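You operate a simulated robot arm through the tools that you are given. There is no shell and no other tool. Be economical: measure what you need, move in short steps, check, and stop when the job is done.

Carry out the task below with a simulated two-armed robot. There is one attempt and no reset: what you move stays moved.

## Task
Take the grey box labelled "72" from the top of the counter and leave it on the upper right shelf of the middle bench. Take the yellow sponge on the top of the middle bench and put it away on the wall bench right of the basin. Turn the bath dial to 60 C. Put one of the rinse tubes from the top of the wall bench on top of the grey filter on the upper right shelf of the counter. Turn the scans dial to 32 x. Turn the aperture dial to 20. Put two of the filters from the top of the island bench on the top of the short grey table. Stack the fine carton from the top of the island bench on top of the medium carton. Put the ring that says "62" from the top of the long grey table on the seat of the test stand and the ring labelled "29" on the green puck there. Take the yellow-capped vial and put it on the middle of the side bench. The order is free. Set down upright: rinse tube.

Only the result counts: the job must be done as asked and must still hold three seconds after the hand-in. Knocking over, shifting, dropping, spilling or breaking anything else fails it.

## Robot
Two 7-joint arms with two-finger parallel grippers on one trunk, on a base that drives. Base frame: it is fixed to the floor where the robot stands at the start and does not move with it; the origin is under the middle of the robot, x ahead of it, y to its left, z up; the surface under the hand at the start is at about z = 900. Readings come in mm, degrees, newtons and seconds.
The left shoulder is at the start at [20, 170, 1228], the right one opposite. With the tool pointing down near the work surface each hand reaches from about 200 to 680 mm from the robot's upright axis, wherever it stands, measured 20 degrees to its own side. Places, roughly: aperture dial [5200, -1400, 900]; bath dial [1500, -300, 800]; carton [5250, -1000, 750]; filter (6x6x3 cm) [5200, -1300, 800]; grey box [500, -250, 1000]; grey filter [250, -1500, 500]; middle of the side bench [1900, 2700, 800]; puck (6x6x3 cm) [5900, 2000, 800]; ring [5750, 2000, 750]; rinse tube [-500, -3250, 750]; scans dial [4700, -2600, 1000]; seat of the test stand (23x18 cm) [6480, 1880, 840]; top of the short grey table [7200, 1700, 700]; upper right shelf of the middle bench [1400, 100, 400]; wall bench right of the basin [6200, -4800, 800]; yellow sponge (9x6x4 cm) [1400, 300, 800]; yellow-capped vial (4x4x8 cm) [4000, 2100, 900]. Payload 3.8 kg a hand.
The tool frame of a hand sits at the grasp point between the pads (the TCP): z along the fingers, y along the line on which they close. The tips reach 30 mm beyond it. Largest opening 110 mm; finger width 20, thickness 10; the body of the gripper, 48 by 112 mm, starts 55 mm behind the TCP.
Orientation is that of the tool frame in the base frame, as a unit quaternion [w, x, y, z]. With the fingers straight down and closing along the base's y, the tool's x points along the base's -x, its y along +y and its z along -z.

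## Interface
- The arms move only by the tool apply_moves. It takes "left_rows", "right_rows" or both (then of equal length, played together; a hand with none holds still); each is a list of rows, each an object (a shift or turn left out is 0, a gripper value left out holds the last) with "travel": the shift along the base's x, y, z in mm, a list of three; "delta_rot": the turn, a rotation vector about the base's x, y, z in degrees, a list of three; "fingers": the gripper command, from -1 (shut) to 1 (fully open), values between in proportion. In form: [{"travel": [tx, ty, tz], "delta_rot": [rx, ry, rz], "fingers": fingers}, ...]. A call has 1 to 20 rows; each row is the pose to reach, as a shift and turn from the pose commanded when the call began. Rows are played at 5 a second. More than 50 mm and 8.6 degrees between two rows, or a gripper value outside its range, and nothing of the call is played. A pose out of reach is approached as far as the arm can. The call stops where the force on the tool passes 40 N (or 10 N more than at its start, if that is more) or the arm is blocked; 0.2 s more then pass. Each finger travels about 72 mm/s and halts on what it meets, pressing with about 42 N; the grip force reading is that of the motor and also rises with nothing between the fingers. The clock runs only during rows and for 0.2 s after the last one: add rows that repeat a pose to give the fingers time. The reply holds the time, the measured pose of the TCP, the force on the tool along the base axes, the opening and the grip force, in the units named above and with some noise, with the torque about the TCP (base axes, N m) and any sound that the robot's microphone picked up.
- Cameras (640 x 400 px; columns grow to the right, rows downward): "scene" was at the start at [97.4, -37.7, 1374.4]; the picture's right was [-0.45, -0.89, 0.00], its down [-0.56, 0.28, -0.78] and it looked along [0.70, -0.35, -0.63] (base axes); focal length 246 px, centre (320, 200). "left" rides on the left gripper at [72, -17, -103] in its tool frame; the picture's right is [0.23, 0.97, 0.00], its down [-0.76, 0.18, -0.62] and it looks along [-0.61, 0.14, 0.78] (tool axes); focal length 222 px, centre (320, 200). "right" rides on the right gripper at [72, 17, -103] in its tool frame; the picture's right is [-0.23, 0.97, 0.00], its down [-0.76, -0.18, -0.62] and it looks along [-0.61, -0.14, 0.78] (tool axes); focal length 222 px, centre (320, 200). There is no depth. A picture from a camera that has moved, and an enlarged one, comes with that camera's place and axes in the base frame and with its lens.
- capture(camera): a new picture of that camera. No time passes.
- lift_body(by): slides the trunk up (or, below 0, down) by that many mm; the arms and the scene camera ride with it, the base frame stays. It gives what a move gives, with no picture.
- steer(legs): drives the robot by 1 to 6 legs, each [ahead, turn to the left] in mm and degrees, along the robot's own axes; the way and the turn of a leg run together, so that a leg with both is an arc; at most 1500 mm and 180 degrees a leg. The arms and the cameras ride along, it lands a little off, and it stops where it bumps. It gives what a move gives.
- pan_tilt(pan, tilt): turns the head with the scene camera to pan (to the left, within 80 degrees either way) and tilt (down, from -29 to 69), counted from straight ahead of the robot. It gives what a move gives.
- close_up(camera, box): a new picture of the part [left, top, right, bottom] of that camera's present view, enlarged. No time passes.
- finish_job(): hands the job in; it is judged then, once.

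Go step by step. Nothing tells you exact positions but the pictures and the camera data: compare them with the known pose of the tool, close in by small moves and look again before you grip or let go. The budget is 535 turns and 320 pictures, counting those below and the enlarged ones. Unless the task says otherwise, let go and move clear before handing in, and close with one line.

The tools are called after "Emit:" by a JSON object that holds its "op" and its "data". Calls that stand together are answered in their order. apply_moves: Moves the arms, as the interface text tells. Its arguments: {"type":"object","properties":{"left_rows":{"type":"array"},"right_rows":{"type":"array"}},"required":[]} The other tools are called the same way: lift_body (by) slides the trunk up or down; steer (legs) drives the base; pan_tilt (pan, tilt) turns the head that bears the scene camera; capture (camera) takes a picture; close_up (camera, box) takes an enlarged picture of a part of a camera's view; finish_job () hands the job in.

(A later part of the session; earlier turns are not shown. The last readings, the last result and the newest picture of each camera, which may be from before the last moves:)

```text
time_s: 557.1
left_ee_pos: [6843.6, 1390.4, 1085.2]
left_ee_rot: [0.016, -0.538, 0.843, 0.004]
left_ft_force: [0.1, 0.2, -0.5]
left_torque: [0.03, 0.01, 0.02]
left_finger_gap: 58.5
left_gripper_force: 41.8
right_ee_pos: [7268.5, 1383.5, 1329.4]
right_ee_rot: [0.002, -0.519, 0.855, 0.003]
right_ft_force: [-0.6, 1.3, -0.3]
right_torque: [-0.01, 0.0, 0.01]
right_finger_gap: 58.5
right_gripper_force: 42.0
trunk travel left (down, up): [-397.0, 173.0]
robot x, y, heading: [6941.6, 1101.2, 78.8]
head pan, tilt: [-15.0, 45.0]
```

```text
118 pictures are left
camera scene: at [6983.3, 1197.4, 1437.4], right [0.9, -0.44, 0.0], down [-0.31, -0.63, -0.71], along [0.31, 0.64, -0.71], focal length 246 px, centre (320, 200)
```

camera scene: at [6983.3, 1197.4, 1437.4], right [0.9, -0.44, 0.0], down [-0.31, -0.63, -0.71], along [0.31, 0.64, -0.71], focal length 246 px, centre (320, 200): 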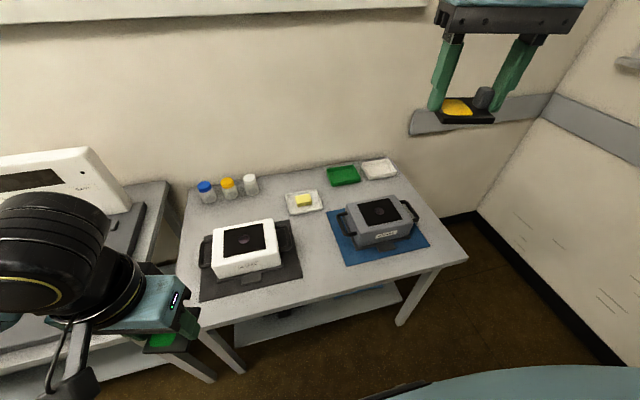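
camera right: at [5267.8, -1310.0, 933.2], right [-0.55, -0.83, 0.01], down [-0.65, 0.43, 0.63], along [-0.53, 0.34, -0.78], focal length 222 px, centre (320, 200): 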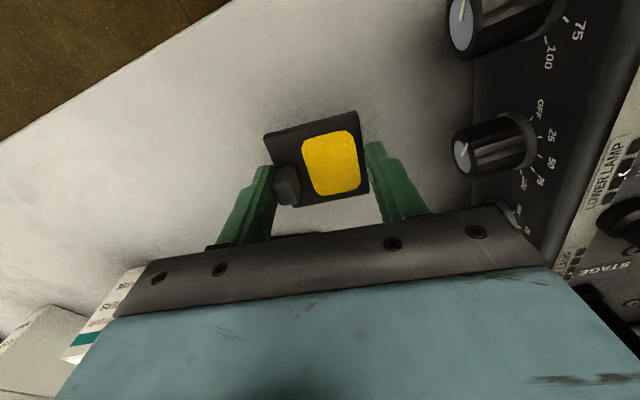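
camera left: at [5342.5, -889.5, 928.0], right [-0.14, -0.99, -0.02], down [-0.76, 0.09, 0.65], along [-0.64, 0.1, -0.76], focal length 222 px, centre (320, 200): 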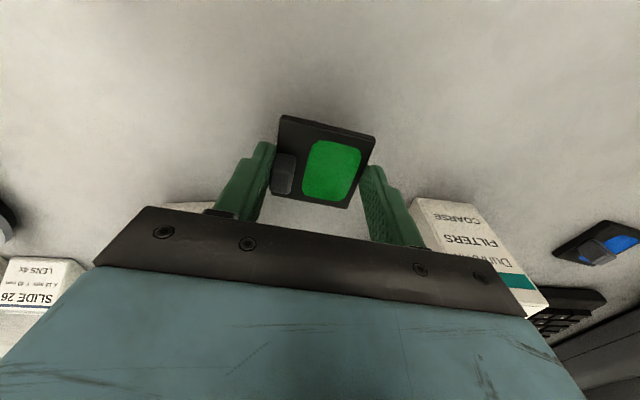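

I bring the right hand over the back spot and look with its camera.

Emit:
{"op": "apply_moves", "data": {"right_rows": [{"travel": [-10, 35, -30]}, {"travel": [-20, 70, -60]}, {"travel": [-30, 105, -90]}, {"travel": [-40, 140, -120]}, {"travel": [-50, 175, -150]}, {"travel": [-60, 205, -185]}, {"travel": [-68, 235, -220]}, {"travel": [-73, 260, -260]}, {"travel": [-73, 275, -300]}, {"travel": [-73, 275, -300]}]}}

Emit:
{"op": "capture", "data": {"camera": "right"}}

Emit:
{"op": "capture", "data": {"camera": "scene"}}

```text
time_s: 559.3
left_ee_pos: [6844.5, 1389.7, 1086.4]
left_ee_rot: [0.016, -0.538, 0.843, 0.005]
left_ft_force: [-0.4, -0.2, 0.8]
left_torque: [0.01, 0.04, 0.0]
left_finger_gap: 58.7
left_gripper_force: 41.8
right_ee_pos: [7199.4, 1658.5, 1026.7]
right_ee_rot: [0.002, -0.519, 0.855, 0.005]
right_ft_force: [0.5, 0.5, 0.0]
right_torque: [0.0, 0.0, -0.01]
right_finger_gap: 58.5
right_gripper_force: 41.9
trunk travel left (down, up): [-397.0, 173.0]
robot x, y, heading: [6946.6, 1102.5, 78.8]
head pan, tilt: [-15.0, 45.0]
```

```text
117 pictures are left
camera right: at [7150.2, 1600.8, 1129.5], right [-0.76, 0.65, 0.01], down [0.51, 0.59, 0.63], along [0.41, 0.48, -0.78], focal length 222 px, centre (320, 200)
```

right: 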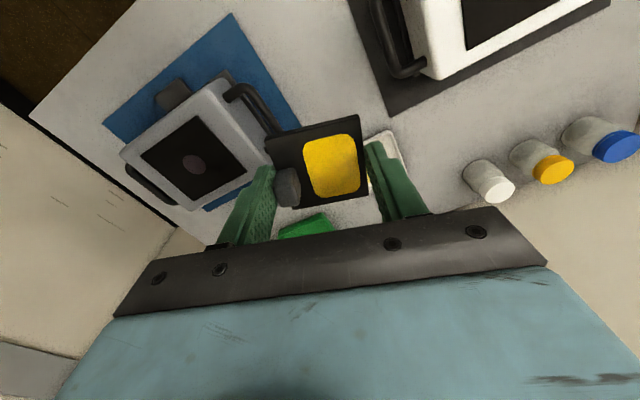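

```text
116 pictures are left
camera scene: at [6983.6, 1196.9, 1437.4], right [0.9, -0.44, 0.0], down [-0.31, -0.63, -0.71], along [0.31, 0.63, -0.71], focal length 246 px, centre (320, 200)
```

scene: 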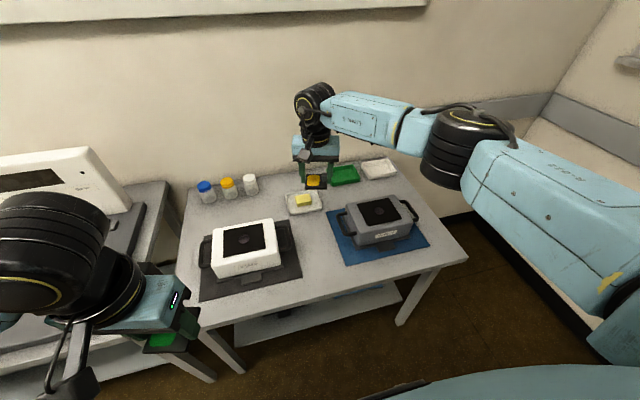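

Table is at z ≈ 745; corridor centre line runs from [7171, 1569] to [7201, 1727]. I lower the trunk 150 mm and then descend with the right hand at [7187, 1655].

Emit:
{"op": "lift_body", "data": {"by": -150}}

Emit:
{"op": "apply_moves", "data": {"right_rows": [{"travel": [-6, -2, -20]}, {"travel": [-12, -3, -45]}, {"travel": [-12, -3, -65]}, {"travel": [-12, -3, -75]}, {"travel": [-12, -3, -75]}]}}

Emit:
{"op": "capture", "data": {"camera": "right"}}

Emit:
{"op": "close_up", "data": {"camera": "scene", "box": [180, 150, 460, 310]}}

```text
time_s: 561.1
left_ee_pos: [6842.0, 1389.1, 936.8]
left_ee_rot: [0.016, -0.538, 0.843, 0.004]
left_ft_force: [0.5, -0.1, 0.2]
left_torque: [0.01, 0.01, 0.01]
left_finger_gap: 58.4
left_gripper_force: 42.3
right_ee_pos: [7198.7, 1657.8, 876.7]
right_ee_rot: [0.001, -0.518, 0.855, 0.004]
right_ft_force: [0.2, 0.0, -0.1]
right_torque: [0.01, 0.01, 0.0]
right_finger_gap: 58.7
right_gripper_force: 42.0
trunk travel left (down, up): [-247.0, 323.0]
robot x, y, heading: [6938.5, 1105.6, 78.6]
head pan, tilt: [-15.0, 45.0]
```

```text
time_s: 562.3
left_ee_pos: [6844.0, 1389.2, 935.9]
left_ee_rot: [0.017, -0.538, 0.843, 0.004]
left_ft_force: [0.0, 2.0, -1.1]
left_torque: [0.01, 0.0, -0.02]
left_finger_gap: 58.3
left_gripper_force: 42.0
right_ee_pos: [7187.6, 1654.8, 802.2]
right_ee_rot: [0.002, -0.518, 0.855, 0.003]
right_ft_force: [-0.1, -0.1, 0.3]
right_torque: [-0.01, 0.01, 0.01]
right_finger_gap: 58.7
right_gripper_force: 42.3
trunk travel left (down, up): [-247.0, 323.0]
robot x, y, heading: [6943.1, 1103.2, 78.7]
head pan, tilt: [-15.0, 45.0]
```

```text
115 pictures are left
camera right: at [7137.8, 1597.8, 905.2], right [-0.76, 0.65, 0.01], down [0.51, 0.59, 0.63], along [0.41, 0.48, -0.78], focal length 222 px, centre (320, 200)
```

right: 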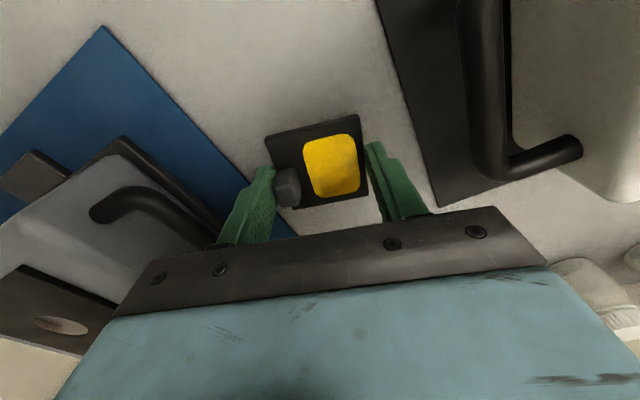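

```text
2.29 times, centred on (320, 230) of scene
camera zoom: at [6983.3, 1197.4, 1287.3], right [0.9, -0.44, 0.0], down [-0.31, -0.63, -0.71], along [0.31, 0.63, -0.71], focal length 561 px, centre (320, 131)
```

zoom: 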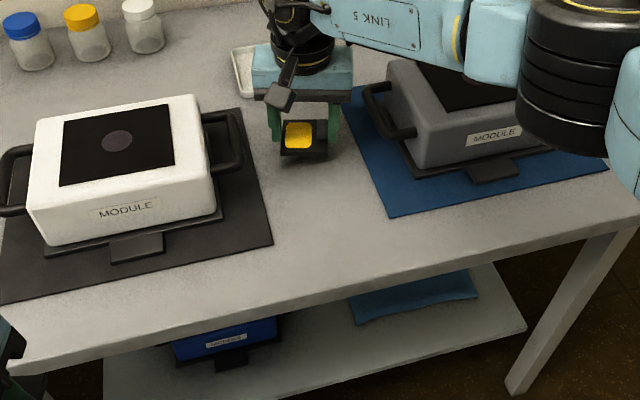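

Good. Lower to contact.

Emit:
{"op": "apply_moves", "data": {"right_rows": [{"travel": [-5, 2, -10]}, {"travel": [-5, 2, -16]}, {"travel": [-5, 2, -21]}, {"travel": [-5, 2, -25]}, {"travel": [-5, 2, -29]}, {"travel": [-5, 2, -33]}, {"travel": [-5, 2, -37]}, {"travel": [-5, 2, -41]}]}}

```text
time_s: 564.0
left_ee_pos: [6842.5, 1388.4, 936.3]
left_ee_rot: [0.018, -0.537, 0.843, 0.005]
left_ft_force: [-0.9, -0.5, 0.3]
left_torque: [0.01, 0.02, -0.02]
left_finger_gap: 58.7
left_gripper_force: 41.8
right_ee_pos: [7183.1, 1661.1, 771.3]
right_ee_rot: [0.005, -0.519, 0.855, 0.007]
right_ft_force: [0.0, -1.6, 14.7]
right_torque: [0.02, -0.01, 0.02]
right_finger_gap: 58.7
right_gripper_force: 42.3
trunk travel left (down, up): [-247.0, 323.0]
robot x, y, heading: [6942.5, 1103.6, 78.8]
head pan, tilt: [-15.0, 45.0]
stopped in row 8 (right hand): the force on the tool passed its limit at 47 N (the readings are from after the stop); the commanded pose is now the measured one
```

Emit:
{"op": "apply_moves", "data": {"right_rows": [{"travel": [0, 0, 1], "fingers": 0.1}, {"travel": [0, 0, 1], "fingers": 0.35}, {"travel": [0, 0, 1], "fingers": 0.35}, {"travel": [0, 0, 30]}, {"travel": [0, 0, 70]}, {"travel": [0, -10, 110]}, {"travel": [0, -30, 150]}, {"travel": [0, -60, 180]}, {"travel": [0, -90, 210]}, {"travel": [0, -90, 210]}]}}

Emit:
{"op": "capture", "data": {"camera": "right"}}

```text
time_s: 566.2
left_ee_pos: [6842.9, 1389.8, 936.4]
left_ee_rot: [0.015, -0.538, 0.843, 0.004]
left_ft_force: [0.0, -0.2, 0.3]
left_torque: [0.01, 0.02, -0.01]
left_finger_gap: 58.7
left_gripper_force: 42.4
right_ee_pos: [7184.6, 1570.8, 976.0]
right_ee_rot: [0.004, -0.518, 0.855, 0.006]
right_ft_force: [0.2, 1.2, -0.7]
right_torque: [0.03, -0.05, -0.03]
right_finger_gap: 74.3
right_gripper_force: 0.1
trunk travel left (down, up): [-247.0, 323.0]
robot x, y, heading: [6945.2, 1104.3, 78.8]
head pan, tilt: [-15.0, 45.0]
```

```text
113 pictures are left
camera right: at [7135.1, 1514.1, 1079.2], right [-0.76, 0.65, 0.01], down [0.51, 0.58, 0.63], along [0.41, 0.48, -0.78], focal length 222 px, centre (320, 200)
```

right: 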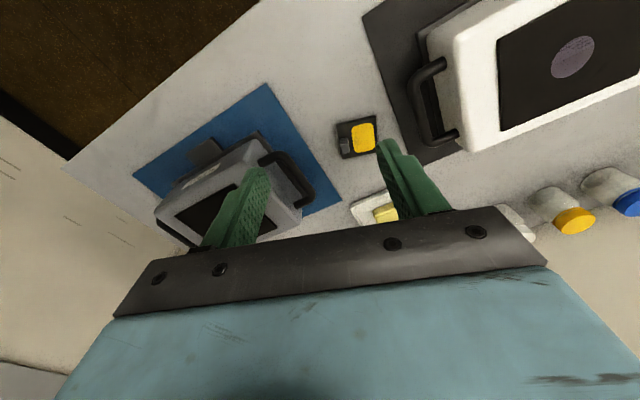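

The yellow filter stands free on the table. I retract the right hand, then shift the robot right for the left hand.

Emit:
{"op": "apply_moves", "data": {"right_rows": [{"travel": [0, -35, 20]}, {"travel": [0, -75, 40]}, {"travel": [0, -115, 60]}, {"travel": [0, -155, 80]}, {"travel": [0, -180, 100]}, {"travel": [0, -180, 100]}]}}

Emit:
{"op": "steer", "data": {"legs": [[-150, 0], [0, -53], [283, 0], [0, 53]]}}

Emit:
{"op": "pan_tilt", "data": {"pan": 10, "tilt": 45}}

Emit:
{"op": "capture", "data": {"camera": "scene"}}

```text
time_s: 567.6
left_ee_pos: [6843.3, 1390.4, 936.3]
left_ee_rot: [0.016, -0.537, 0.843, 0.004]
left_ft_force: [0.1, -1.3, -0.7]
left_torque: [-0.02, 0.01, -0.01]
left_finger_gap: 58.6
left_gripper_force: 41.8
right_ee_pos: [7184.6, 1389.1, 1076.5]
right_ee_rot: [0.004, -0.519, 0.855, 0.005]
right_ft_force: [-0.1, 0.0, -0.1]
right_torque: [0.03, 0.0, 0.07]
right_finger_gap: 74.5
right_gripper_force: 0.0
trunk travel left (down, up): [-247.0, 323.0]
robot x, y, heading: [6945.4, 1102.6, 78.8]
head pan, tilt: [-15.0, 45.0]
```

```text
time_s: 575.2
left_ee_pos: [7052.3, 1367.5, 936.7]
left_ee_rot: [0.016, -0.557, 0.83, 0.005]
left_ft_force: [-1.5, -0.2, -0.8]
left_torque: [-0.01, -0.02, 0.0]
left_finger_gap: 58.8
left_gripper_force: 41.7
right_ee_pos: [7390.9, 1381.1, 1075.4]
right_ee_rot: [0.004, -0.538, 0.843, 0.006]
right_ft_force: [0.3, 0.3, 0.8]
right_torque: [0.03, -0.01, 0.0]
right_finger_gap: 74.1
right_gripper_force: 0.2
trunk travel left (down, up): [-247.0, 323.0]
robot x, y, heading: [7166.7, 1087.1, 81.5]
head pan, tilt: [-15.0, 45.0]
```

```text
time_s: 576.1
left_ee_pos: [7051.7, 1366.8, 935.7]
left_ee_rot: [0.016, -0.557, 0.83, 0.003]
left_ft_force: [0.1, 0.1, -0.2]
left_torque: [0.0, 0.01, 0.0]
left_finger_gap: 58.7
left_gripper_force: 42.3
right_ee_pos: [7391.6, 1381.5, 1075.4]
right_ee_rot: [0.003, -0.538, 0.843, 0.005]
right_ft_force: [-0.2, 0.6, -0.1]
right_torque: [-0.01, -0.01, 0.0]
right_finger_gap: 74.4
right_gripper_force: 0.1
trunk travel left (down, up): [-247.0, 323.0]
robot x, y, heading: [7163.9, 1087.3, 81.4]
head pan, tilt: [10.0, 45.0]
```

```text
112 pictures are left
camera scene: at [7165.7, 1187.7, 1287.3], right [1.0, 0.02, 0.0], down [0.02, -0.71, -0.71], along [-0.02, 0.71, -0.71], focal length 246 px, centre (320, 200)
```

scene: 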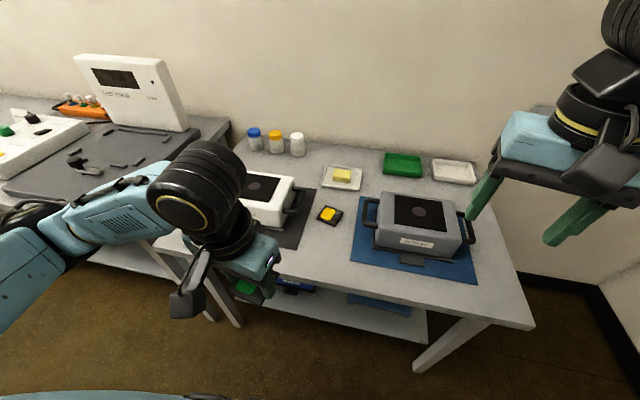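

Move the green filter over the front spot [7175, 1555].

Emit:
{"op": "apply_moves", "data": {"left_rows": [{"travel": [25, 38, 0]}, {"travel": [50, 75, 0]}, {"travel": [75, 113, 0]}, {"travel": [100, 150, 0]}, {"travel": [123, 187, 0]}, {"travel": [123, 187, -40]}, {"travel": [123, 187, -80]}, {"travel": [123, 187, -115]}, {"travel": [123, 187, -130]}, {"travel": [123, 187, -130]}]}}

Emit:
{"op": "capture", "data": {"camera": "left"}}

Emit:
{"op": "close_up", "data": {"camera": "scene", "box": [230, 150, 430, 300]}}

```text
time_s: 578.3
left_ee_pos: [7175.1, 1553.8, 805.6]
left_ee_rot: [0.016, -0.557, 0.83, 0.004]
left_ft_force: [-0.7, -0.8, 0.2]
left_torque: [0.0, -0.02, -0.03]
left_finger_gap: 59.0
left_gripper_force: 41.6
right_ee_pos: [7392.4, 1381.7, 1074.7]
right_ee_rot: [0.004, -0.538, 0.843, 0.006]
right_ft_force: [-0.6, -0.2, 0.1]
right_torque: [-0.01, 0.02, 0.01]
right_finger_gap: 74.2
right_gripper_force: 0.0
trunk travel left (down, up): [-247.0, 323.0]
robot x, y, heading: [7166.0, 1089.1, 81.5]
head pan, tilt: [10.0, 45.0]
```

```text
111 pictures are left
camera left: at [7161.7, 1477.0, 907.7], right [-0.99, 0.16, -0.02], down [0.11, 0.76, 0.65], along [0.12, 0.64, -0.76], focal length 222 px, centre (320, 200)
```

left: 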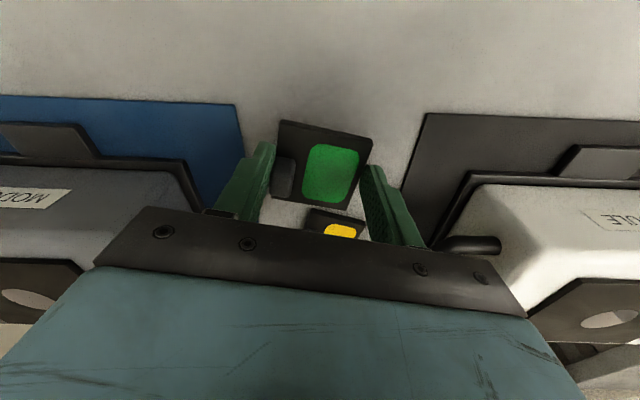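

```text
2.67 times, centred on (330, 225) of scene
camera zoom: at [7165.6, 1187.7, 1287.3], right [1.0, 0.02, 0.0], down [0.02, -0.71, -0.71], along [-0.02, 0.71, -0.71], focal length 655 px, centre (293, 133)
```

zoom: 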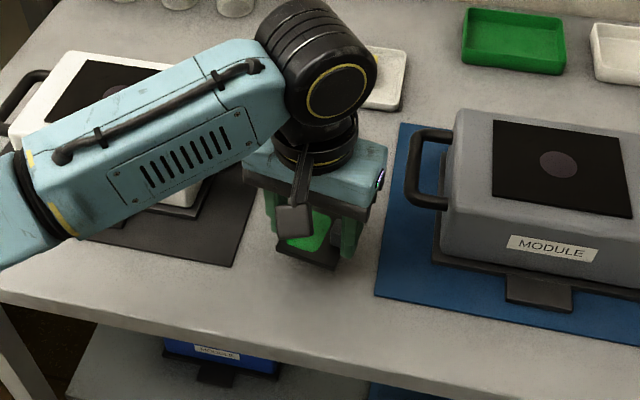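

Emit:
{"op": "apply_moves", "data": {"left_rows": [{"travel": [0, -5, -12]}, {"travel": [0, -5, -20]}, {"travel": [0, -5, -25]}, {"travel": [0, -5, -29]}, {"travel": [0, -5, -33]}, {"travel": [0, -5, -37]}, {"travel": [0, -5, -41]}]}}

```text
time_s: 579.9
left_ee_pos: [7177.5, 1552.0, 774.6]
left_ee_rot: [0.021, -0.557, 0.83, 0.008]
left_ft_force: [-1.2, -2.7, 12.7]
left_torque: [-0.32, 0.29, -0.03]
left_finger_gap: 58.9
left_gripper_force: 42.3
right_ee_pos: [7392.1, 1381.6, 1076.3]
right_ee_rot: [0.004, -0.537, 0.843, 0.005]
right_ft_force: [0.7, 0.4, 0.4]
right_torque: [-0.02, 0.02, 0.0]
right_finger_gap: 74.3
right_gripper_force: 0.1
trunk travel left (down, up): [-247.0, 323.0]
robot x, y, heading: [7165.8, 1087.2, 81.2]
head pan, tilt: [10.0, 45.0]
stopped in row 7 (left hand): the force on the tool passed its limit at 43 N (the readings are from after the stop); the commanded pose is now the measured one
```

Emit:
{"op": "apply_moves", "data": {"left_rows": [{"travel": [0, 0, 1], "fingers": 0.1}, {"travel": [0, 0, 1], "fingers": 0.35}, {"travel": [0, 0, 1], "fingers": 0.35}, {"travel": [0, 0, 30]}, {"travel": [0, 0, 70]}, {"travel": [0, -20, 105]}, {"travel": [0, -50, 140]}, {"travel": [-20, -90, 160]}, {"travel": [-50, -125, 180]}, {"travel": [-80, -150, 200]}, {"travel": [-80, -150, 200]}]}}

Emit:
{"op": "capture", "data": {"camera": "scene"}}

```text
refused: row 9 steps farther than a row can; nothing moved
```

```text
109 pictures are left
camera scene: at [7165.7, 1187.4, 1287.2], right [1.0, 0.03, 0.0], down [0.02, -0.71, -0.71], along [-0.02, 0.71, -0.71], focal length 246 px, centre (320, 200)
```

scene: 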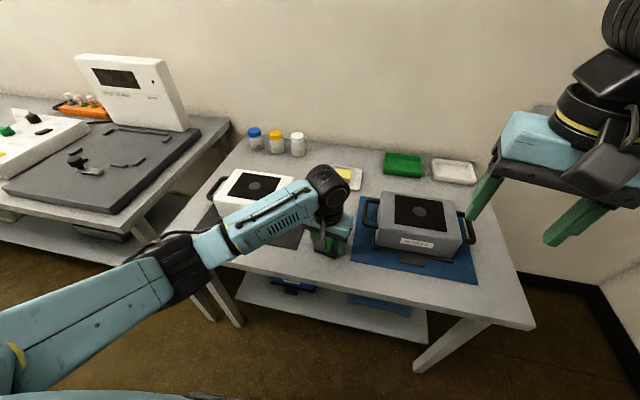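

Emit:
{"op": "apply_moves", "data": {"left_rows": [{"travel": [0, 0, 1], "fingers": 0.1}, {"travel": [0, 0, 1], "fingers": 0.35}, {"travel": [0, 0, 1], "fingers": 0.35}, {"travel": [0, 0, 30]}, {"travel": [0, 0, 70]}, {"travel": [0, -20, 105]}, {"travel": [0, -50, 140]}, {"travel": [-15, -85, 160]}, {"travel": [-40, -115, 180]}, {"travel": [-65, -145, 200]}, {"travel": [-65, -145, 200]}]}}

Emit:
{"op": "capture", "data": {"camera": "scene"}}

```text
time_s: 582.3
left_ee_pos: [7110.4, 1405.7, 970.9]
left_ee_rot: [0.02, -0.557, 0.83, 0.006]
left_ft_force: [0.3, 0.5, -0.5]
left_torque: [0.0, 0.0, -0.01]
left_finger_gap: 74.2
left_gripper_force: 0.1
right_ee_pos: [7392.2, 1380.9, 1075.8]
right_ee_rot: [0.004, -0.538, 0.843, 0.006]
right_ft_force: [-0.7, -0.9, -0.4]
right_torque: [0.01, -0.01, -0.04]
right_finger_gap: 74.3
right_gripper_force: 0.0
trunk travel left (down, up): [-247.0, 323.0]
robot x, y, heading: [7166.4, 1084.5, 81.3]
head pan, tilt: [10.0, 45.0]
```

```text
108 pictures are left
camera scene: at [7165.6, 1187.8, 1287.3], right [1.0, 0.03, 0.0], down [0.02, -0.71, -0.71], along [-0.02, 0.71, -0.71], focal length 246 px, centre (320, 200)
```

scene: 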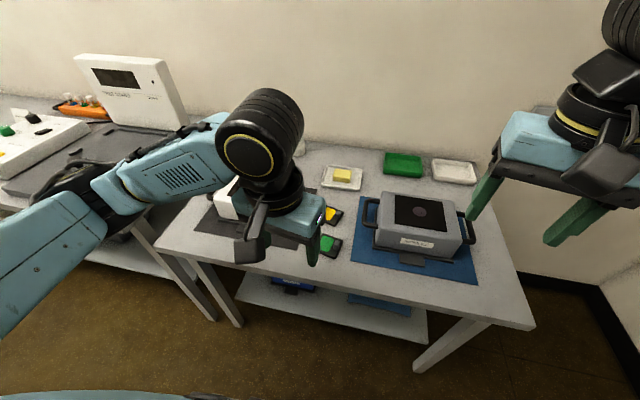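

Both filters are on the short table. I raise the trunk and drive west to the long grey table.

Emit:
{"op": "lift_body", "data": {"by": 150}}

Emit:
{"op": "steer", "data": {"legs": [[-150, 0], [0, 88], [950, 0], [0, -88]]}}

Emit:
{"op": "pan_tilt", "data": {"pan": 0, "tilt": 30}}

Emit:
{"op": "capture", "data": {"camera": "scene"}}

```text
time_s: 584.0
left_ee_pos: [7110.0, 1405.6, 1121.8]
left_ee_rot: [0.02, -0.557, 0.83, 0.007]
left_ft_force: [-0.1, 0.2, -0.4]
left_torque: [0.01, 0.01, 0.02]
left_finger_gap: 74.3
left_gripper_force: 0.1
right_ee_pos: [7391.8, 1382.1, 1224.4]
right_ee_rot: [0.003, -0.538, 0.843, 0.005]
right_ft_force: [-0.6, 0.0, 0.6]
right_torque: [-0.06, -0.02, 0.0]
right_finger_gap: 74.6
right_gripper_force: 0.1
trunk travel left (down, up): [-397.0, 173.0]
robot x, y, heading: [7163.4, 1085.6, 81.7]
head pan, tilt: [10.0, 45.0]
```

```text
time_s: 597.5
left_ee_pos: [6127.8, 1421.8, 1121.1]
left_ee_rot: [0.02, -0.569, 0.822, 0.006]
left_ft_force: [0.3, 0.7, -0.7]
left_torque: [0.0, -0.02, 0.01]
left_finger_gap: 74.4
left_gripper_force: 0.0
right_ee_pos: [6408.5, 1406.7, 1225.3]
right_ee_rot: [0.004, -0.55, 0.835, 0.005]
right_ft_force: [0.5, 0.0, -0.1]
right_torque: [0.0, 0.03, 0.01]
right_finger_gap: 74.5
right_gripper_force: 0.1
trunk travel left (down, up): [-397.0, 173.0]
robot x, y, heading: [6188.3, 1102.0, 83.1]
head pan, tilt: [10.0, 45.0]
```

```text
time_s: 598.3
left_ee_pos: [6127.3, 1422.0, 1121.4]
left_ee_rot: [0.021, -0.569, 0.822, 0.007]
left_ft_force: [0.9, 0.2, -0.8]
left_torque: [0.0, -0.02, -0.01]
left_finger_gap: 74.3
left_gripper_force: 0.0
right_ee_pos: [6409.8, 1406.4, 1225.4]
right_ee_rot: [0.004, -0.55, 0.835, 0.006]
right_ft_force: [0.4, 0.5, 1.4]
right_torque: [0.01, 0.02, -0.02]
right_finger_gap: 74.3
right_gripper_force: 0.1
trunk travel left (down, up): [-397.0, 173.0]
robot x, y, heading: [6189.7, 1106.4, 83.1]
head pan, tilt: [0.0, 30.0]
```

```text
107 pictures are left
camera scene: at [6203.6, 1214.1, 1459.9], right [0.99, -0.12, 0.0], down [-0.06, -0.5, -0.87], along [0.1, 0.86, -0.5], focal length 246 px, centre (320, 200)
```

scene: 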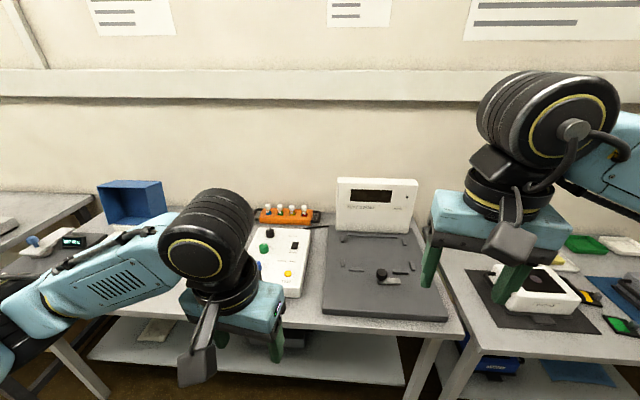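

Emit:
{"op": "apply_moves", "data": {"left_rows": [{"travel": [-30, -25, 20]}, {"travel": [-60, -50, 40]}, {"travel": [-90, -70, 60]}, {"travel": [-120, -90, 80]}, {"travel": [-150, -110, 100]}, {"travel": [-150, -110, 100]}]}}

Emit:
{"op": "capture", "data": {"camera": "scene"}}

```text
time_s: 599.7
left_ee_pos: [5982.9, 1358.2, 1260.2]
left_ee_rot: [0.019, -0.569, 0.822, 0.007]
left_ft_force: [0.2, 0.3, -0.3]
left_torque: [-0.01, 0.0, -0.02]
left_finger_gap: 74.3
left_gripper_force: 0.2
left hand out of reach, approached as far as the arm can: row 2, 3, 4, 5, 6
right_ee_pos: [6409.6, 1407.7, 1224.4]
right_ee_rot: [0.004, -0.551, 0.834, 0.006]
right_ft_force: [0.2, 1.3, 0.7]
right_torque: [0.0, -0.01, 0.02]
right_finger_gap: 74.2
right_gripper_force: 0.2
trunk travel left (down, up): [-397.0, 173.0]
robot x, y, heading: [6190.0, 1103.5, 82.6]
head pan, tilt: [0.0, 30.0]
```

```text
106 pictures are left
camera scene: at [6204.4, 1215.1, 1459.8], right [0.99, -0.12, 0.0], down [-0.06, -0.5, -0.87], along [0.1, 0.86, -0.5], focal length 246 px, centre (320, 200)
```

scene: 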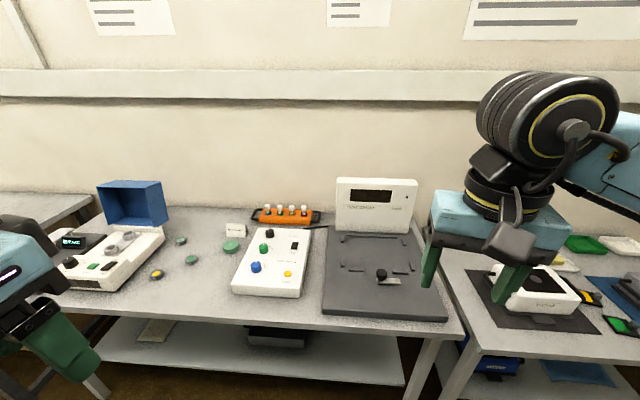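

Emit:
{"op": "close_up", "data": {"camera": "scene", "box": [120, 190, 330, 310]}}

Emit:
{"op": "close_up", "data": {"camera": "scene", "box": [300, 170, 460, 330]}}

```text
3.05 times, centred on (225, 250) of scene
camera zoom: at [6204.4, 1215.1, 1459.8], right [0.99, -0.12, 0.0], down [-0.06, -0.5, -0.87], along [0.1, 0.86, -0.5], focal length 748 px, centre (610, 48)
```

zoom: 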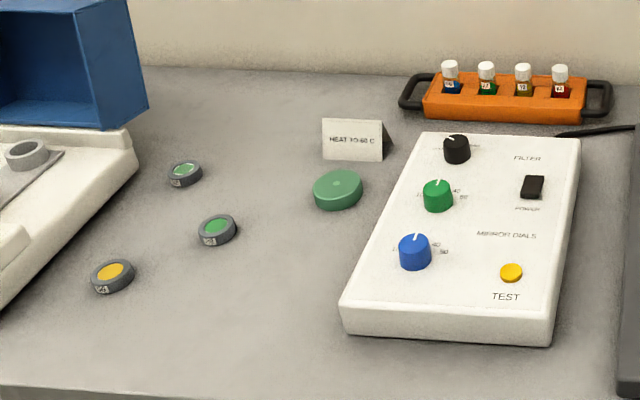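

```text
2.50 times, centred on (380, 250) of scene
camera zoom: at [6204.4, 1215.1, 1459.8], right [0.99, -0.12, 0.0], down [-0.06, -0.5, -0.87], along [0.1, 0.86, -0.5], focal length 614 px, centre (170, 75)
```

zoom: 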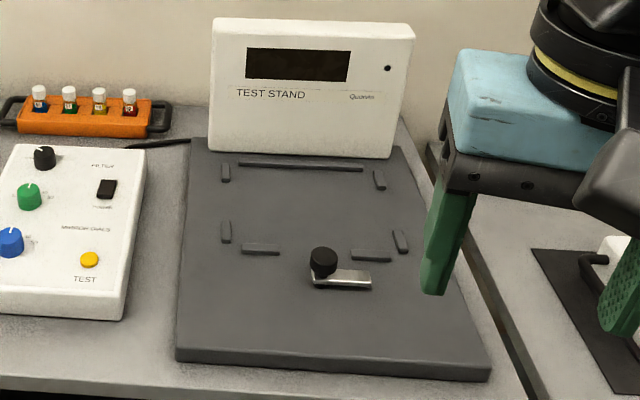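

Emit:
{"op": "close_up", "data": {"camera": "scene", "box": [145, 230, 205, 285]}}

```text
7.27 times, centred on (175, 258) of scene
camera zoom: at [6204.4, 1215.1, 1459.8], right [0.99, -0.12, 0.0], down [-0.06, -0.5, -0.87], along [0.1, 0.86, -0.5], focal length 1786 px, centre (1374, -218)
```

zoom: 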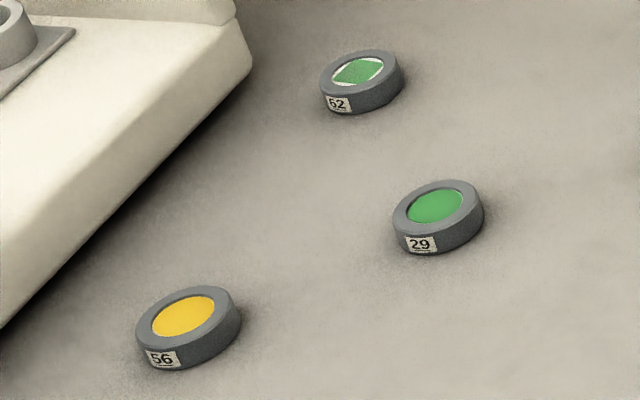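

Rings read: "62" at about [5686, 2146], "29" at [5772, 2016], puck at [5919, 2071]; the seat lies inside the small ridges of TEST STAND near [6500, 1925]. I drive in front of the rings.

Emit:
{"op": "steer", "data": {"legs": [[0, 61], [650, 0], [0, -65]]}}

Emit:
{"op": "pan_tilt", "data": {"pan": 0, "tilt": 40}}

Emit:
{"op": "capture", "data": {"camera": "scene"}}

```text
time_s: 608.9
left_ee_pos: [5505.4, 1778.3, 1259.1]
left_ee_rot: [0.021, -0.506, 0.862, 0.005]
left_ft_force: [-1.3, -0.4, -0.1]
left_torque: [-0.01, -0.02, 0.02]
left_finger_gap: 74.4
left_gripper_force: 0.1
right_ee_pos: [5933.4, 1762.2, 1224.4]
right_ee_rot: [0.004, -0.487, 0.873, 0.005]
right_ft_force: [-1.0, -0.3, -0.2]
right_torque: [-0.01, 0.01, -0.04]
right_finger_gap: 74.5
right_gripper_force: 0.2
trunk travel left (down, up): [-397.0, 173.0]
robot x, y, heading: [5675.8, 1493.6, 74.6]
head pan, tilt: [0.0, 30.0]
```

```text
time_s: 609.6
left_ee_pos: [5505.1, 1777.3, 1258.9]
left_ee_rot: [0.02, -0.507, 0.862, 0.004]
left_ft_force: [0.1, -0.1, -0.3]
left_torque: [0.01, 0.01, 0.02]
left_finger_gap: 74.2
left_gripper_force: 0.2
right_ee_pos: [5933.3, 1763.2, 1225.2]
right_ee_rot: [0.004, -0.488, 0.873, 0.005]
right_ft_force: [-0.1, -0.5, -0.5]
right_torque: [0.0, -0.04, 0.0]
right_finger_gap: 74.2
right_gripper_force: 0.1
trunk travel left (down, up): [-397.0, 173.0]
robot x, y, heading: [5671.0, 1490.8, 74.6]
head pan, tilt: [0.0, 40.0]
```

```text
102 pictures are left
camera scene: at [5699.9, 1598.2, 1444.6], right [0.96, -0.27, 0.0], down [-0.17, -0.62, -0.77], along [0.2, 0.74, -0.64], focal length 246 px, centre (320, 200)
```

scene: 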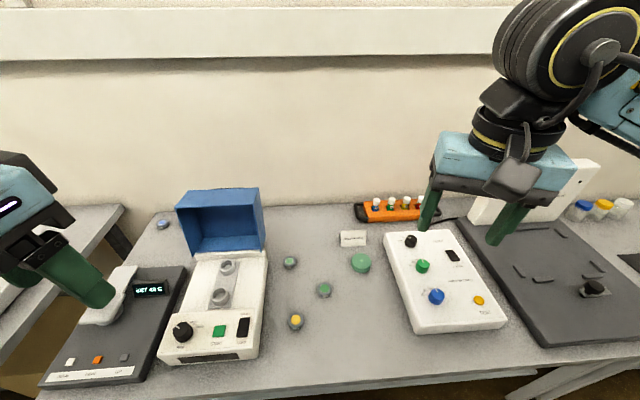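

Stereo: table z ≈ 795; ring 29 at [5807, 1952], ring 62 at [5728, 2070], puck at [5935, 1999]. Right hand goes above ring 29.

Emit:
{"op": "apply_moves", "data": {"right_rows": [{"travel": [-20, 32, -20]}, {"travel": [-42, 63, -40]}, {"travel": [-63, 95, -60]}, {"travel": [-84, 126, -85]}, {"travel": [-105, 158, -110]}, {"travel": [-126, 185, -140]}, {"travel": [-126, 185, -185]}, {"travel": [-126, 185, -225]}, {"travel": [-126, 185, -255]}, {"travel": [-126, 185, -255]}]}}

Emit:
{"op": "capture", "data": {"camera": "right"}}

```text
time_s: 611.8
left_ee_pos: [5504.5, 1777.5, 1259.2]
left_ee_rot: [0.02, -0.507, 0.862, 0.005]
left_ft_force: [-0.1, -1.0, -1.1]
left_torque: [0.01, 0.02, 0.0]
left_finger_gap: 74.4
left_gripper_force: 0.0
right_ee_pos: [5806.8, 1946.7, 971.3]
right_ee_rot: [0.004, -0.487, 0.874, 0.005]
right_ft_force: [-0.3, -0.2, 0.1]
right_torque: [0.0, 0.02, 0.01]
right_finger_gap: 74.4
right_gripper_force: 0.0
trunk travel left (down, up): [-397.0, 173.0]
robot x, y, heading: [5669.6, 1497.7, 74.4]
head pan, tilt: [0.0, 40.0]
```

```text
101 pictures are left
camera right: at [5753.2, 1893.2, 1074.4], right [-0.71, 0.71, 0.01], down [0.55, 0.55, 0.63], along [0.44, 0.45, -0.77], focal length 222 px, centre (320, 200)
```

right: 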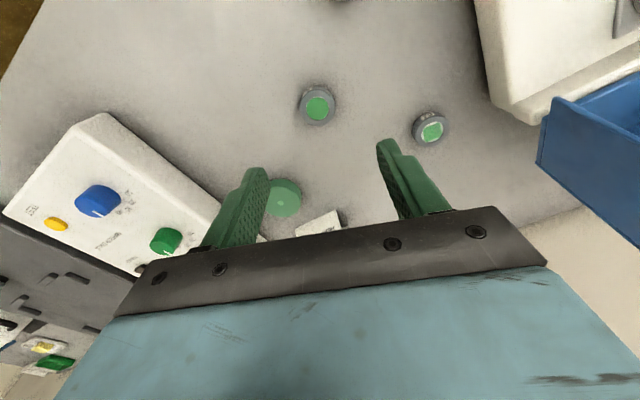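

Centred over ring 29. Descend and grip.

Emit:
{"op": "apply_moves", "data": {"right_rows": [{"travel": [1, -1, -45]}, {"travel": [1, -1, -90]}, {"travel": [1, -1, -120]}, {"travel": [1, -1, -135]}, {"travel": [1, -1, -141]}, {"travel": [1, -1, -145]}, {"travel": [1, -1, -149]}, {"travel": [1, -1, -153]}]}}

Emit:
{"op": "capture", "data": {"camera": "right"}}

```text
time_s: 613.3
left_ee_pos: [5504.3, 1775.3, 1259.9]
left_ee_rot: [0.02, -0.507, 0.862, 0.007]
left_ft_force: [-0.1, 1.2, 0.2]
left_torque: [0.02, 0.04, -0.01]
left_finger_gap: 74.3
left_gripper_force: 0.0
right_ee_pos: [5808.2, 1949.0, 830.4]
right_ee_rot: [0.004, -0.486, 0.874, 0.006]
right_ft_force: [1.5, -13.6, 21.0]
right_torque: [-1.07, -0.7, -0.39]
right_finger_gap: 77.7
right_gripper_force: 3.7
trunk travel left (down, up): [-397.0, 173.0]
robot x, y, heading: [5676.1, 1493.4, 74.6]
head pan, tilt: [0.0, 40.0]
stopped in row 7 (right hand): the force on the tool passed its limit at 47 N (the readings are from after the stop); the commanded pose is now the measured one
```

```text
100 pictures are left
camera right: at [5754.0, 1894.8, 933.8], right [-0.71, 0.71, 0.01], down [0.55, 0.54, 0.63], along [0.44, 0.45, -0.78], focal length 222 px, centre (320, 200)
```

right: 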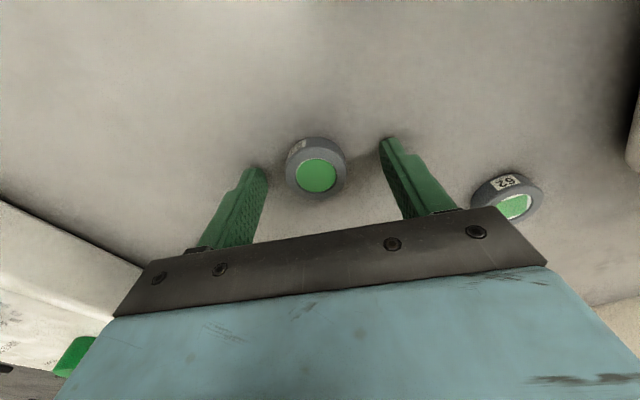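

Emit:
{"op": "apply_moves", "data": {"right_rows": [{"travel": [0, -2, 3]}, {"travel": [0, -2, 3], "fingers": -1}, {"travel": [0, -2, 3], "fingers": -1}, {"travel": [0, -2, 3], "fingers": -1}, {"travel": [0, -2, 3], "fingers": -1}, {"travel": [0, -2, 12]}, {"travel": [0, -2, 25]}, {"travel": [0, -2, 45]}, {"travel": [0, -2, 45]}]}}

Emit:
{"op": "capture", "data": {"camera": "right"}}

```text
time_s: 615.3
left_ee_pos: [5505.4, 1777.8, 1259.2]
left_ee_rot: [0.02, -0.506, 0.862, 0.005]
left_ft_force: [-0.1, 0.4, 0.2]
left_torque: [0.04, 0.0, 0.01]
left_finger_gap: 74.2
left_gripper_force: 0.0
right_ee_pos: [5808.5, 1946.4, 872.9]
right_ee_rot: [0.005, -0.486, 0.874, 0.007]
right_ft_force: [0.4, 0.7, 0.4]
right_torque: [0.0, 0.04, -0.02]
right_finger_gap: 37.2
right_gripper_force: 42.6
trunk travel left (down, up): [-397.0, 173.0]
robot x, y, heading: [5671.9, 1495.8, 74.4]
head pan, tilt: [0.0, 40.0]
```

```text
99 pictures are left
camera right: at [5756.1, 1893.8, 976.9], right [-0.71, 0.71, 0.01], down [0.55, 0.54, 0.63], along [0.44, 0.45, -0.77], focal length 222 px, centre (320, 200)
```

right: 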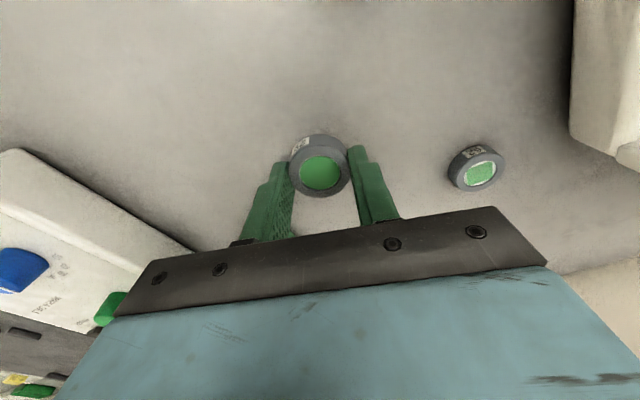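

Ring 29 held. Move above the puck.

Emit:
{"op": "apply_moves", "data": {"right_rows": [{"travel": [10, 5, 30]}, {"travel": [40, 17, 55]}, {"travel": [75, 32, 60]}, {"travel": [105, 44, 60]}, {"travel": [124, 52, 60]}, {"travel": [124, 52, 60]}]}}

Emit:
{"op": "capture", "data": {"camera": "right"}}

Emit:
{"op": "close_up", "data": {"camera": "scene", "box": [280, 180, 460, 310]}}

```text
time_s: 616.7
left_ee_pos: [5504.0, 1778.1, 1259.8]
left_ee_rot: [0.02, -0.507, 0.862, 0.004]
left_ft_force: [0.5, -1.2, -0.1]
left_torque: [0.01, 0.04, -0.02]
left_finger_gap: 74.6
left_gripper_force: 0.0
right_ee_pos: [5932.1, 1997.3, 933.8]
right_ee_rot: [0.005, -0.486, 0.874, 0.006]
right_ft_force: [0.0, -0.1, 0.4]
right_torque: [0.01, 0.01, -0.02]
right_finger_gap: 36.9
right_gripper_force: 41.8
trunk travel left (down, up): [-397.0, 173.0]
robot x, y, heading: [5668.8, 1493.2, 74.8]
head pan, tilt: [0.0, 40.0]
```

```text
98 pictures are left
camera right: at [5877.6, 1944.7, 1037.2], right [-0.71, 0.71, 0.01], down [0.55, 0.54, 0.63], along [0.44, 0.45, -0.77], focal length 222 px, centre (320, 200)
```

right: 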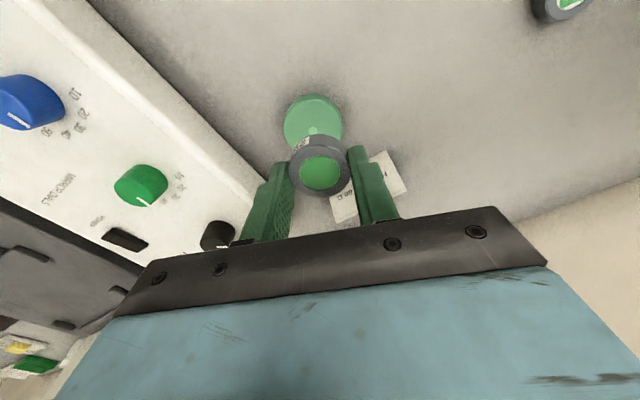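

```text
3.08 times, centred on (370, 245) of scene
camera zoom: at [5699.8, 1598.0, 1444.6], right [0.96, -0.27, 0.0], down [-0.17, -0.62, -0.77], along [0.2, 0.74, -0.64], focal length 756 px, centre (166, 62)
```

zoom: 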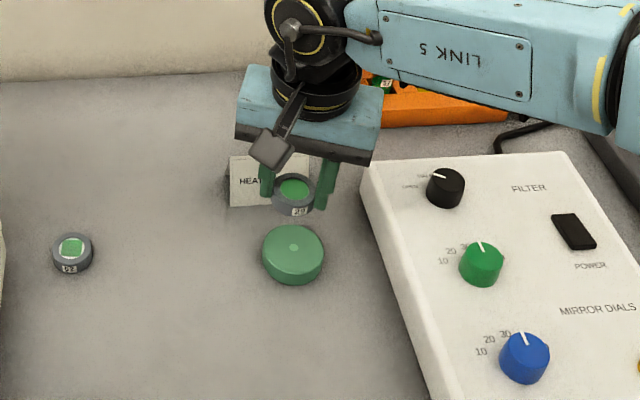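

Shift 6 mm and lower the ring onto the puck.

Emit:
{"op": "apply_moves", "data": {"right_rows": [{"travel": [5, -1, -25]}, {"travel": [5, -1, -50]}, {"travel": [5, -1, -60]}, {"travel": [5, -1, -64]}, {"travel": [5, -1, -68]}, {"travel": [5, -1, -72]}, {"travel": [5, -1, -76]}, {"travel": [5, -1, -80]}, {"travel": [5, -1, -84]}]}}

Emit:
{"op": "capture", "data": {"camera": "right"}}

Emit:
{"op": "close_up", "data": {"camera": "scene", "box": [280, 180, 460, 310]}}

```text
time_s: 618.7
left_ee_pos: [5503.4, 1776.1, 1260.0]
left_ee_rot: [0.021, -0.507, 0.862, 0.005]
left_ft_force: [-0.3, -0.5, 0.7]
left_torque: [0.02, -0.01, 0.0]
left_finger_gap: 74.1
left_gripper_force: 0.1
right_ee_pos: [5936.3, 1999.8, 853.2]
right_ee_rot: [0.006, -0.487, 0.873, 0.009]
right_ft_force: [0.0, -1.7, 16.1]
right_torque: [-0.24, -0.19, 0.02]
right_finger_gap: 37.0
right_gripper_force: 42.5
trunk travel left (down, up): [-397.0, 173.0]
robot x, y, heading: [5668.7, 1493.3, 74.7]
head pan, tilt: [0.0, 40.0]
```

```text
96 pictures are left
camera right: at [5883.6, 1945.4, 955.2], right [-0.71, 0.71, 0.01], down [0.55, 0.54, 0.64], along [0.44, 0.46, -0.77], focal length 222 px, centre (320, 200)
```

right: 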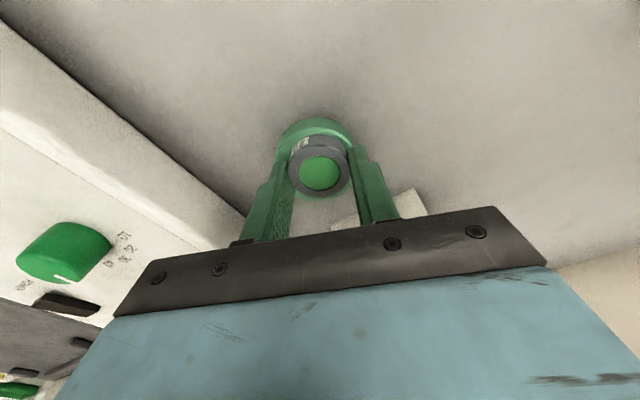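

```text
3.08 times, centred on (370, 245) of scene
camera zoom: at [5699.2, 1596.5, 1444.9], right [0.96, -0.27, 0.0], down [-0.17, -0.62, -0.77], along [0.2, 0.74, -0.64], focal length 756 px, centre (166, 62)
```

zoom: 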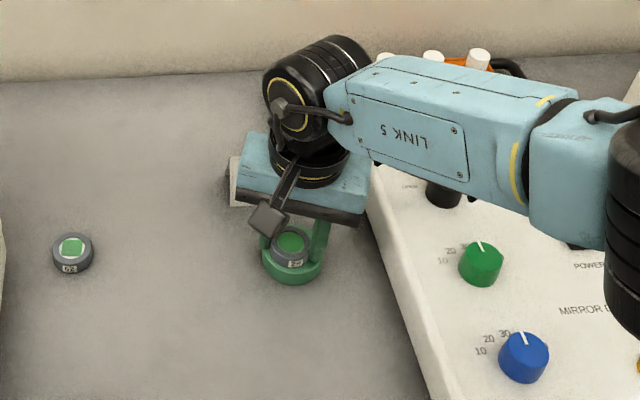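

Ring 29 rests on the puck. Release and rise.

Emit:
{"op": "apply_moves", "data": {"right_rows": [{"travel": [0, 0, 1], "fingers": -0.1}, {"travel": [0, 0, 1], "fingers": 0.1}, {"travel": [0, 0, 1], "fingers": 0.1}, {"travel": [0, 0, 30]}, {"travel": [0, 0, 70]}, {"travel": [0, -20, 110]}, {"travel": [0, -50, 145]}, {"travel": [10, -90, 165]}, {"travel": [20, -120, 190]}, {"travel": [30, -150, 220]}, {"travel": [30, -150, 250]}]}}

Emit:
{"op": "close_up", "data": {"camera": "scene", "box": [230, 200, 410, 330]}}

```text
time_s: 621.1
left_ee_pos: [5504.1, 1778.3, 1258.3]
left_ee_rot: [0.02, -0.507, 0.862, 0.004]
left_ft_force: [-1.3, -0.2, -0.1]
left_torque: [-0.02, -0.02, 0.02]
left_finger_gap: 74.1
left_gripper_force: 0.0
right_ee_pos: [5967.9, 1847.1, 1097.7]
right_ee_rot: [0.005, -0.487, 0.873, 0.006]
right_ft_force: [-0.3, 0.6, 0.1]
right_torque: [-0.01, -0.03, 0.01]
right_finger_gap: 60.4
right_gripper_force: 0.2
trunk travel left (down, up): [-397.0, 173.0]
robot x, y, heading: [5672.5, 1498.3, 74.6]
head pan, tilt: [0.0, 40.0]
```

```text
3.08 times, centred on (320, 265) of scene
camera zoom: at [5699.3, 1598.8, 1444.5], right [0.96, -0.27, 0.0], down [-0.17, -0.62, -0.77], along [0.2, 0.74, -0.64], focal length 756 px, centre (320, 0)
```

zoom: 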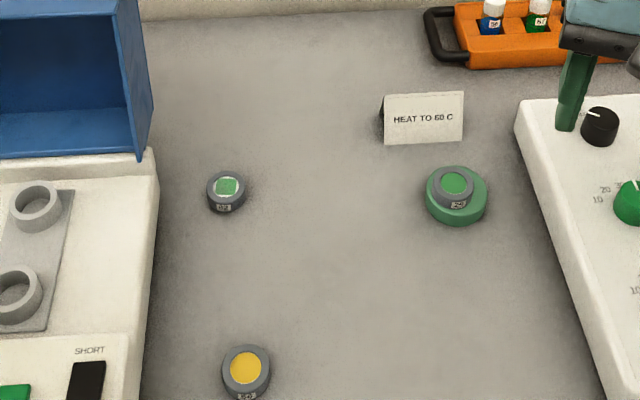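

Ring 29 done. Now ring 62 with the left hand, turned -40° to clear the blue box.

Emit:
{"op": "apply_moves", "data": {"left_rows": [{"travel": [20, 20, -20], "delta_rot": [0, 0, -4]}, {"travel": [45, 45, -40], "delta_rot": [0, 0, -8]}, {"travel": [70, 70, -60], "delta_rot": [0, 0, -12]}, {"travel": [95, 100, -80], "delta_rot": [0, 0, -16]}, {"travel": [120, 130, -100], "delta_rot": [0, 0, -20]}, {"travel": [145, 160, -120], "delta_rot": [0, 0, -25]}, {"travel": [170, 195, -140], "delta_rot": [0, 0, -30]}, {"travel": [195, 230, -160], "delta_rot": [0, 0, -35]}, {"travel": [215, 262, -185], "delta_rot": [0, 0, -40]}, {"travel": [223, 288, -215], "delta_rot": [0, 0, -40]}, {"travel": [223, 288, -250], "delta_rot": [0, 0, -40]}, {"travel": [223, 288, -250], "delta_rot": [0, 0, -40]}]}}

Emit:
{"op": "capture", "data": {"camera": "left"}}

Emit:
{"op": "capture", "data": {"camera": "scene"}}

```text
time_s: 623.7
left_ee_pos: [5731.1, 2067.0, 1012.0]
left_ee_rot: [0.021, -0.18, 0.983, -0.002]
left_ft_force: [0.2, 0.0, 1.2]
left_torque: [-0.01, -0.04, -0.03]
left_finger_gap: 74.6
left_gripper_force: 0.1
right_ee_pos: [5967.8, 1846.6, 1097.5]
right_ee_rot: [0.005, -0.487, 0.873, 0.006]
right_ft_force: [0.0, -0.1, 0.7]
right_torque: [-0.03, -0.04, 0.0]
right_finger_gap: 60.6
right_gripper_force: 0.0
trunk travel left (down, up): [-397.0, 173.0]
robot x, y, heading: [5671.2, 1496.0, 74.6]
head pan, tilt: [0.0, 40.0]
```

```text
93 pictures are left
camera left: at [5664.9, 2024.8, 1112.6], right [-0.56, 0.83, -0.02], down [0.62, 0.43, 0.65], along [0.55, 0.35, -0.76], focal length 222 px, centre (320, 200)
```

left: 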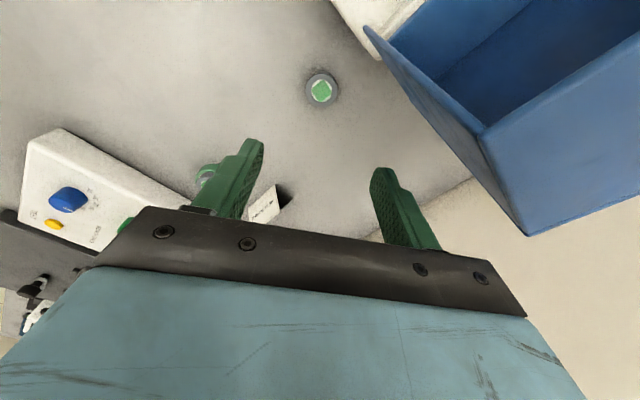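

```text
92 pictures are left
camera scene: at [5700.1, 1598.0, 1444.6], right [0.96, -0.27, 0.0], down [-0.17, -0.62, -0.77], along [0.2, 0.74, -0.64], focal length 246 px, centre (320, 200)
```

scene: 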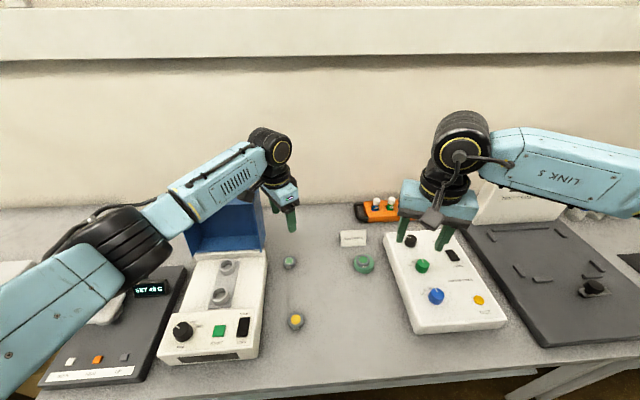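

Centred over ring 62. I lean the wrist 8° away from the blue box and descend.

Emit:
{"op": "apply_moves", "data": {"left_rows": [{"travel": [1, -1, -20], "delta_rot": [0, 4, 0]}, {"travel": [2, -2, -50], "delta_rot": [0, 8, 0]}, {"travel": [2, -2, -90], "delta_rot": [0, 8, 0]}, {"travel": [2, -2, -130], "delta_rot": [0, 8, 0]}, {"travel": [2, -2, -160], "delta_rot": [0, 8, 0]}, {"travel": [2, -2, -174], "delta_rot": [0, 8, 0]}, {"travel": [2, -2, -179], "delta_rot": [0, 8, 0]}, {"travel": [2, -2, -182], "delta_rot": [0, 8, 0]}]}}

Emit:
{"op": "capture", "data": {"camera": "left"}}

```text
time_s: 625.5
left_ee_pos: [5722.1, 2052.2, 835.2]
left_ee_rot: [-0.047, -0.181, 0.982, 0.011]
left_ft_force: [0.2, -0.1, -0.6]
left_torque: [0.01, 0.01, 0.01]
left_finger_gap: 74.1
left_gripper_force: 0.0
left hand out of reach, approached as far as the arm can: row 5, 6, 7, 8
right_ee_pos: [5966.5, 1845.7, 1097.6]
right_ee_rot: [0.005, -0.487, 0.873, 0.007]
right_ft_force: [-0.4, 0.1, 0.5]
right_torque: [0.02, -0.02, 0.04]
right_finger_gap: 60.1
right_gripper_force: 0.0
trunk travel left (down, up): [-397.0, 173.0]
robot x, y, heading: [5676.3, 1491.9, 74.7]
head pan, tilt: [0.0, 40.0]
```

```text
91 pictures are left
camera left: at [5671.2, 2010.5, 944.0], right [-0.56, 0.83, 0.06], down [0.71, 0.44, 0.56], along [0.44, 0.35, -0.83], focal length 222 px, centre (320, 200)
```

left: 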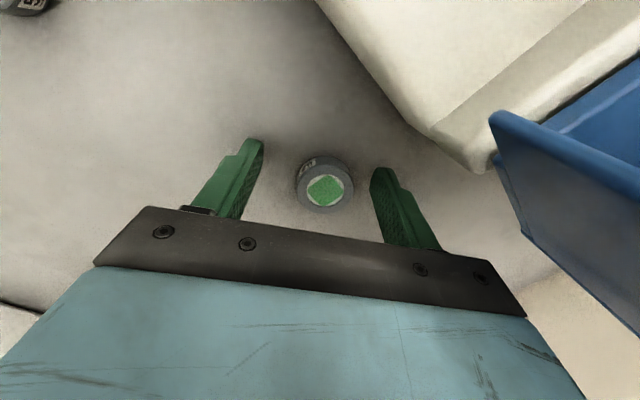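

Slightly out of reach from this height. I raise the hand and lower the trunk instead.

Emit:
{"op": "apply_moves", "data": {"left_rows": [{"travel": [0, 0, 40]}, {"travel": [0, 0, 80]}, {"travel": [0, 0, 120]}, {"travel": [0, 0, 165]}, {"travel": [0, 0, 165]}]}}

Emit:
{"op": "lift_body", "data": {"by": -120}}

```text
time_s: 626.7
left_ee_pos: [5721.1, 2052.8, 999.8]
left_ee_rot: [-0.048, -0.181, 0.982, 0.01]
left_ft_force: [-0.1, -0.5, 0.3]
left_torque: [0.0, 0.02, 0.01]
left_finger_gap: 74.6
left_gripper_force: 0.0
right_ee_pos: [5966.9, 1847.3, 1098.8]
right_ee_rot: [0.005, -0.487, 0.874, 0.007]
right_ft_force: [0.0, 0.8, 0.2]
right_torque: [-0.04, -0.02, 0.02]
right_finger_gap: 60.4
right_gripper_force: 0.0
trunk travel left (down, up): [-397.0, 173.0]
robot x, y, heading: [5674.6, 1492.6, 74.7]
head pan, tilt: [0.0, 40.0]
```

```text
time_s: 628.2
left_ee_pos: [5721.9, 2053.3, 880.9]
left_ee_rot: [-0.049, -0.181, 0.982, 0.011]
left_ft_force: [-0.1, 0.8, -0.4]
left_torque: [0.0, -0.02, 0.04]
left_finger_gap: 74.3
left_gripper_force: 0.1
right_ee_pos: [5966.8, 1846.5, 978.5]
right_ee_rot: [0.005, -0.487, 0.874, 0.007]
right_ft_force: [0.8, 0.7, -0.5]
right_torque: [0.0, 0.0, 0.03]
right_finger_gap: 60.4
right_gripper_force: 0.1
trunk travel left (down, up): [-277.0, 293.0]
robot x, y, heading: [5672.3, 1495.1, 74.6]
head pan, tilt: [0.0, 40.0]
```

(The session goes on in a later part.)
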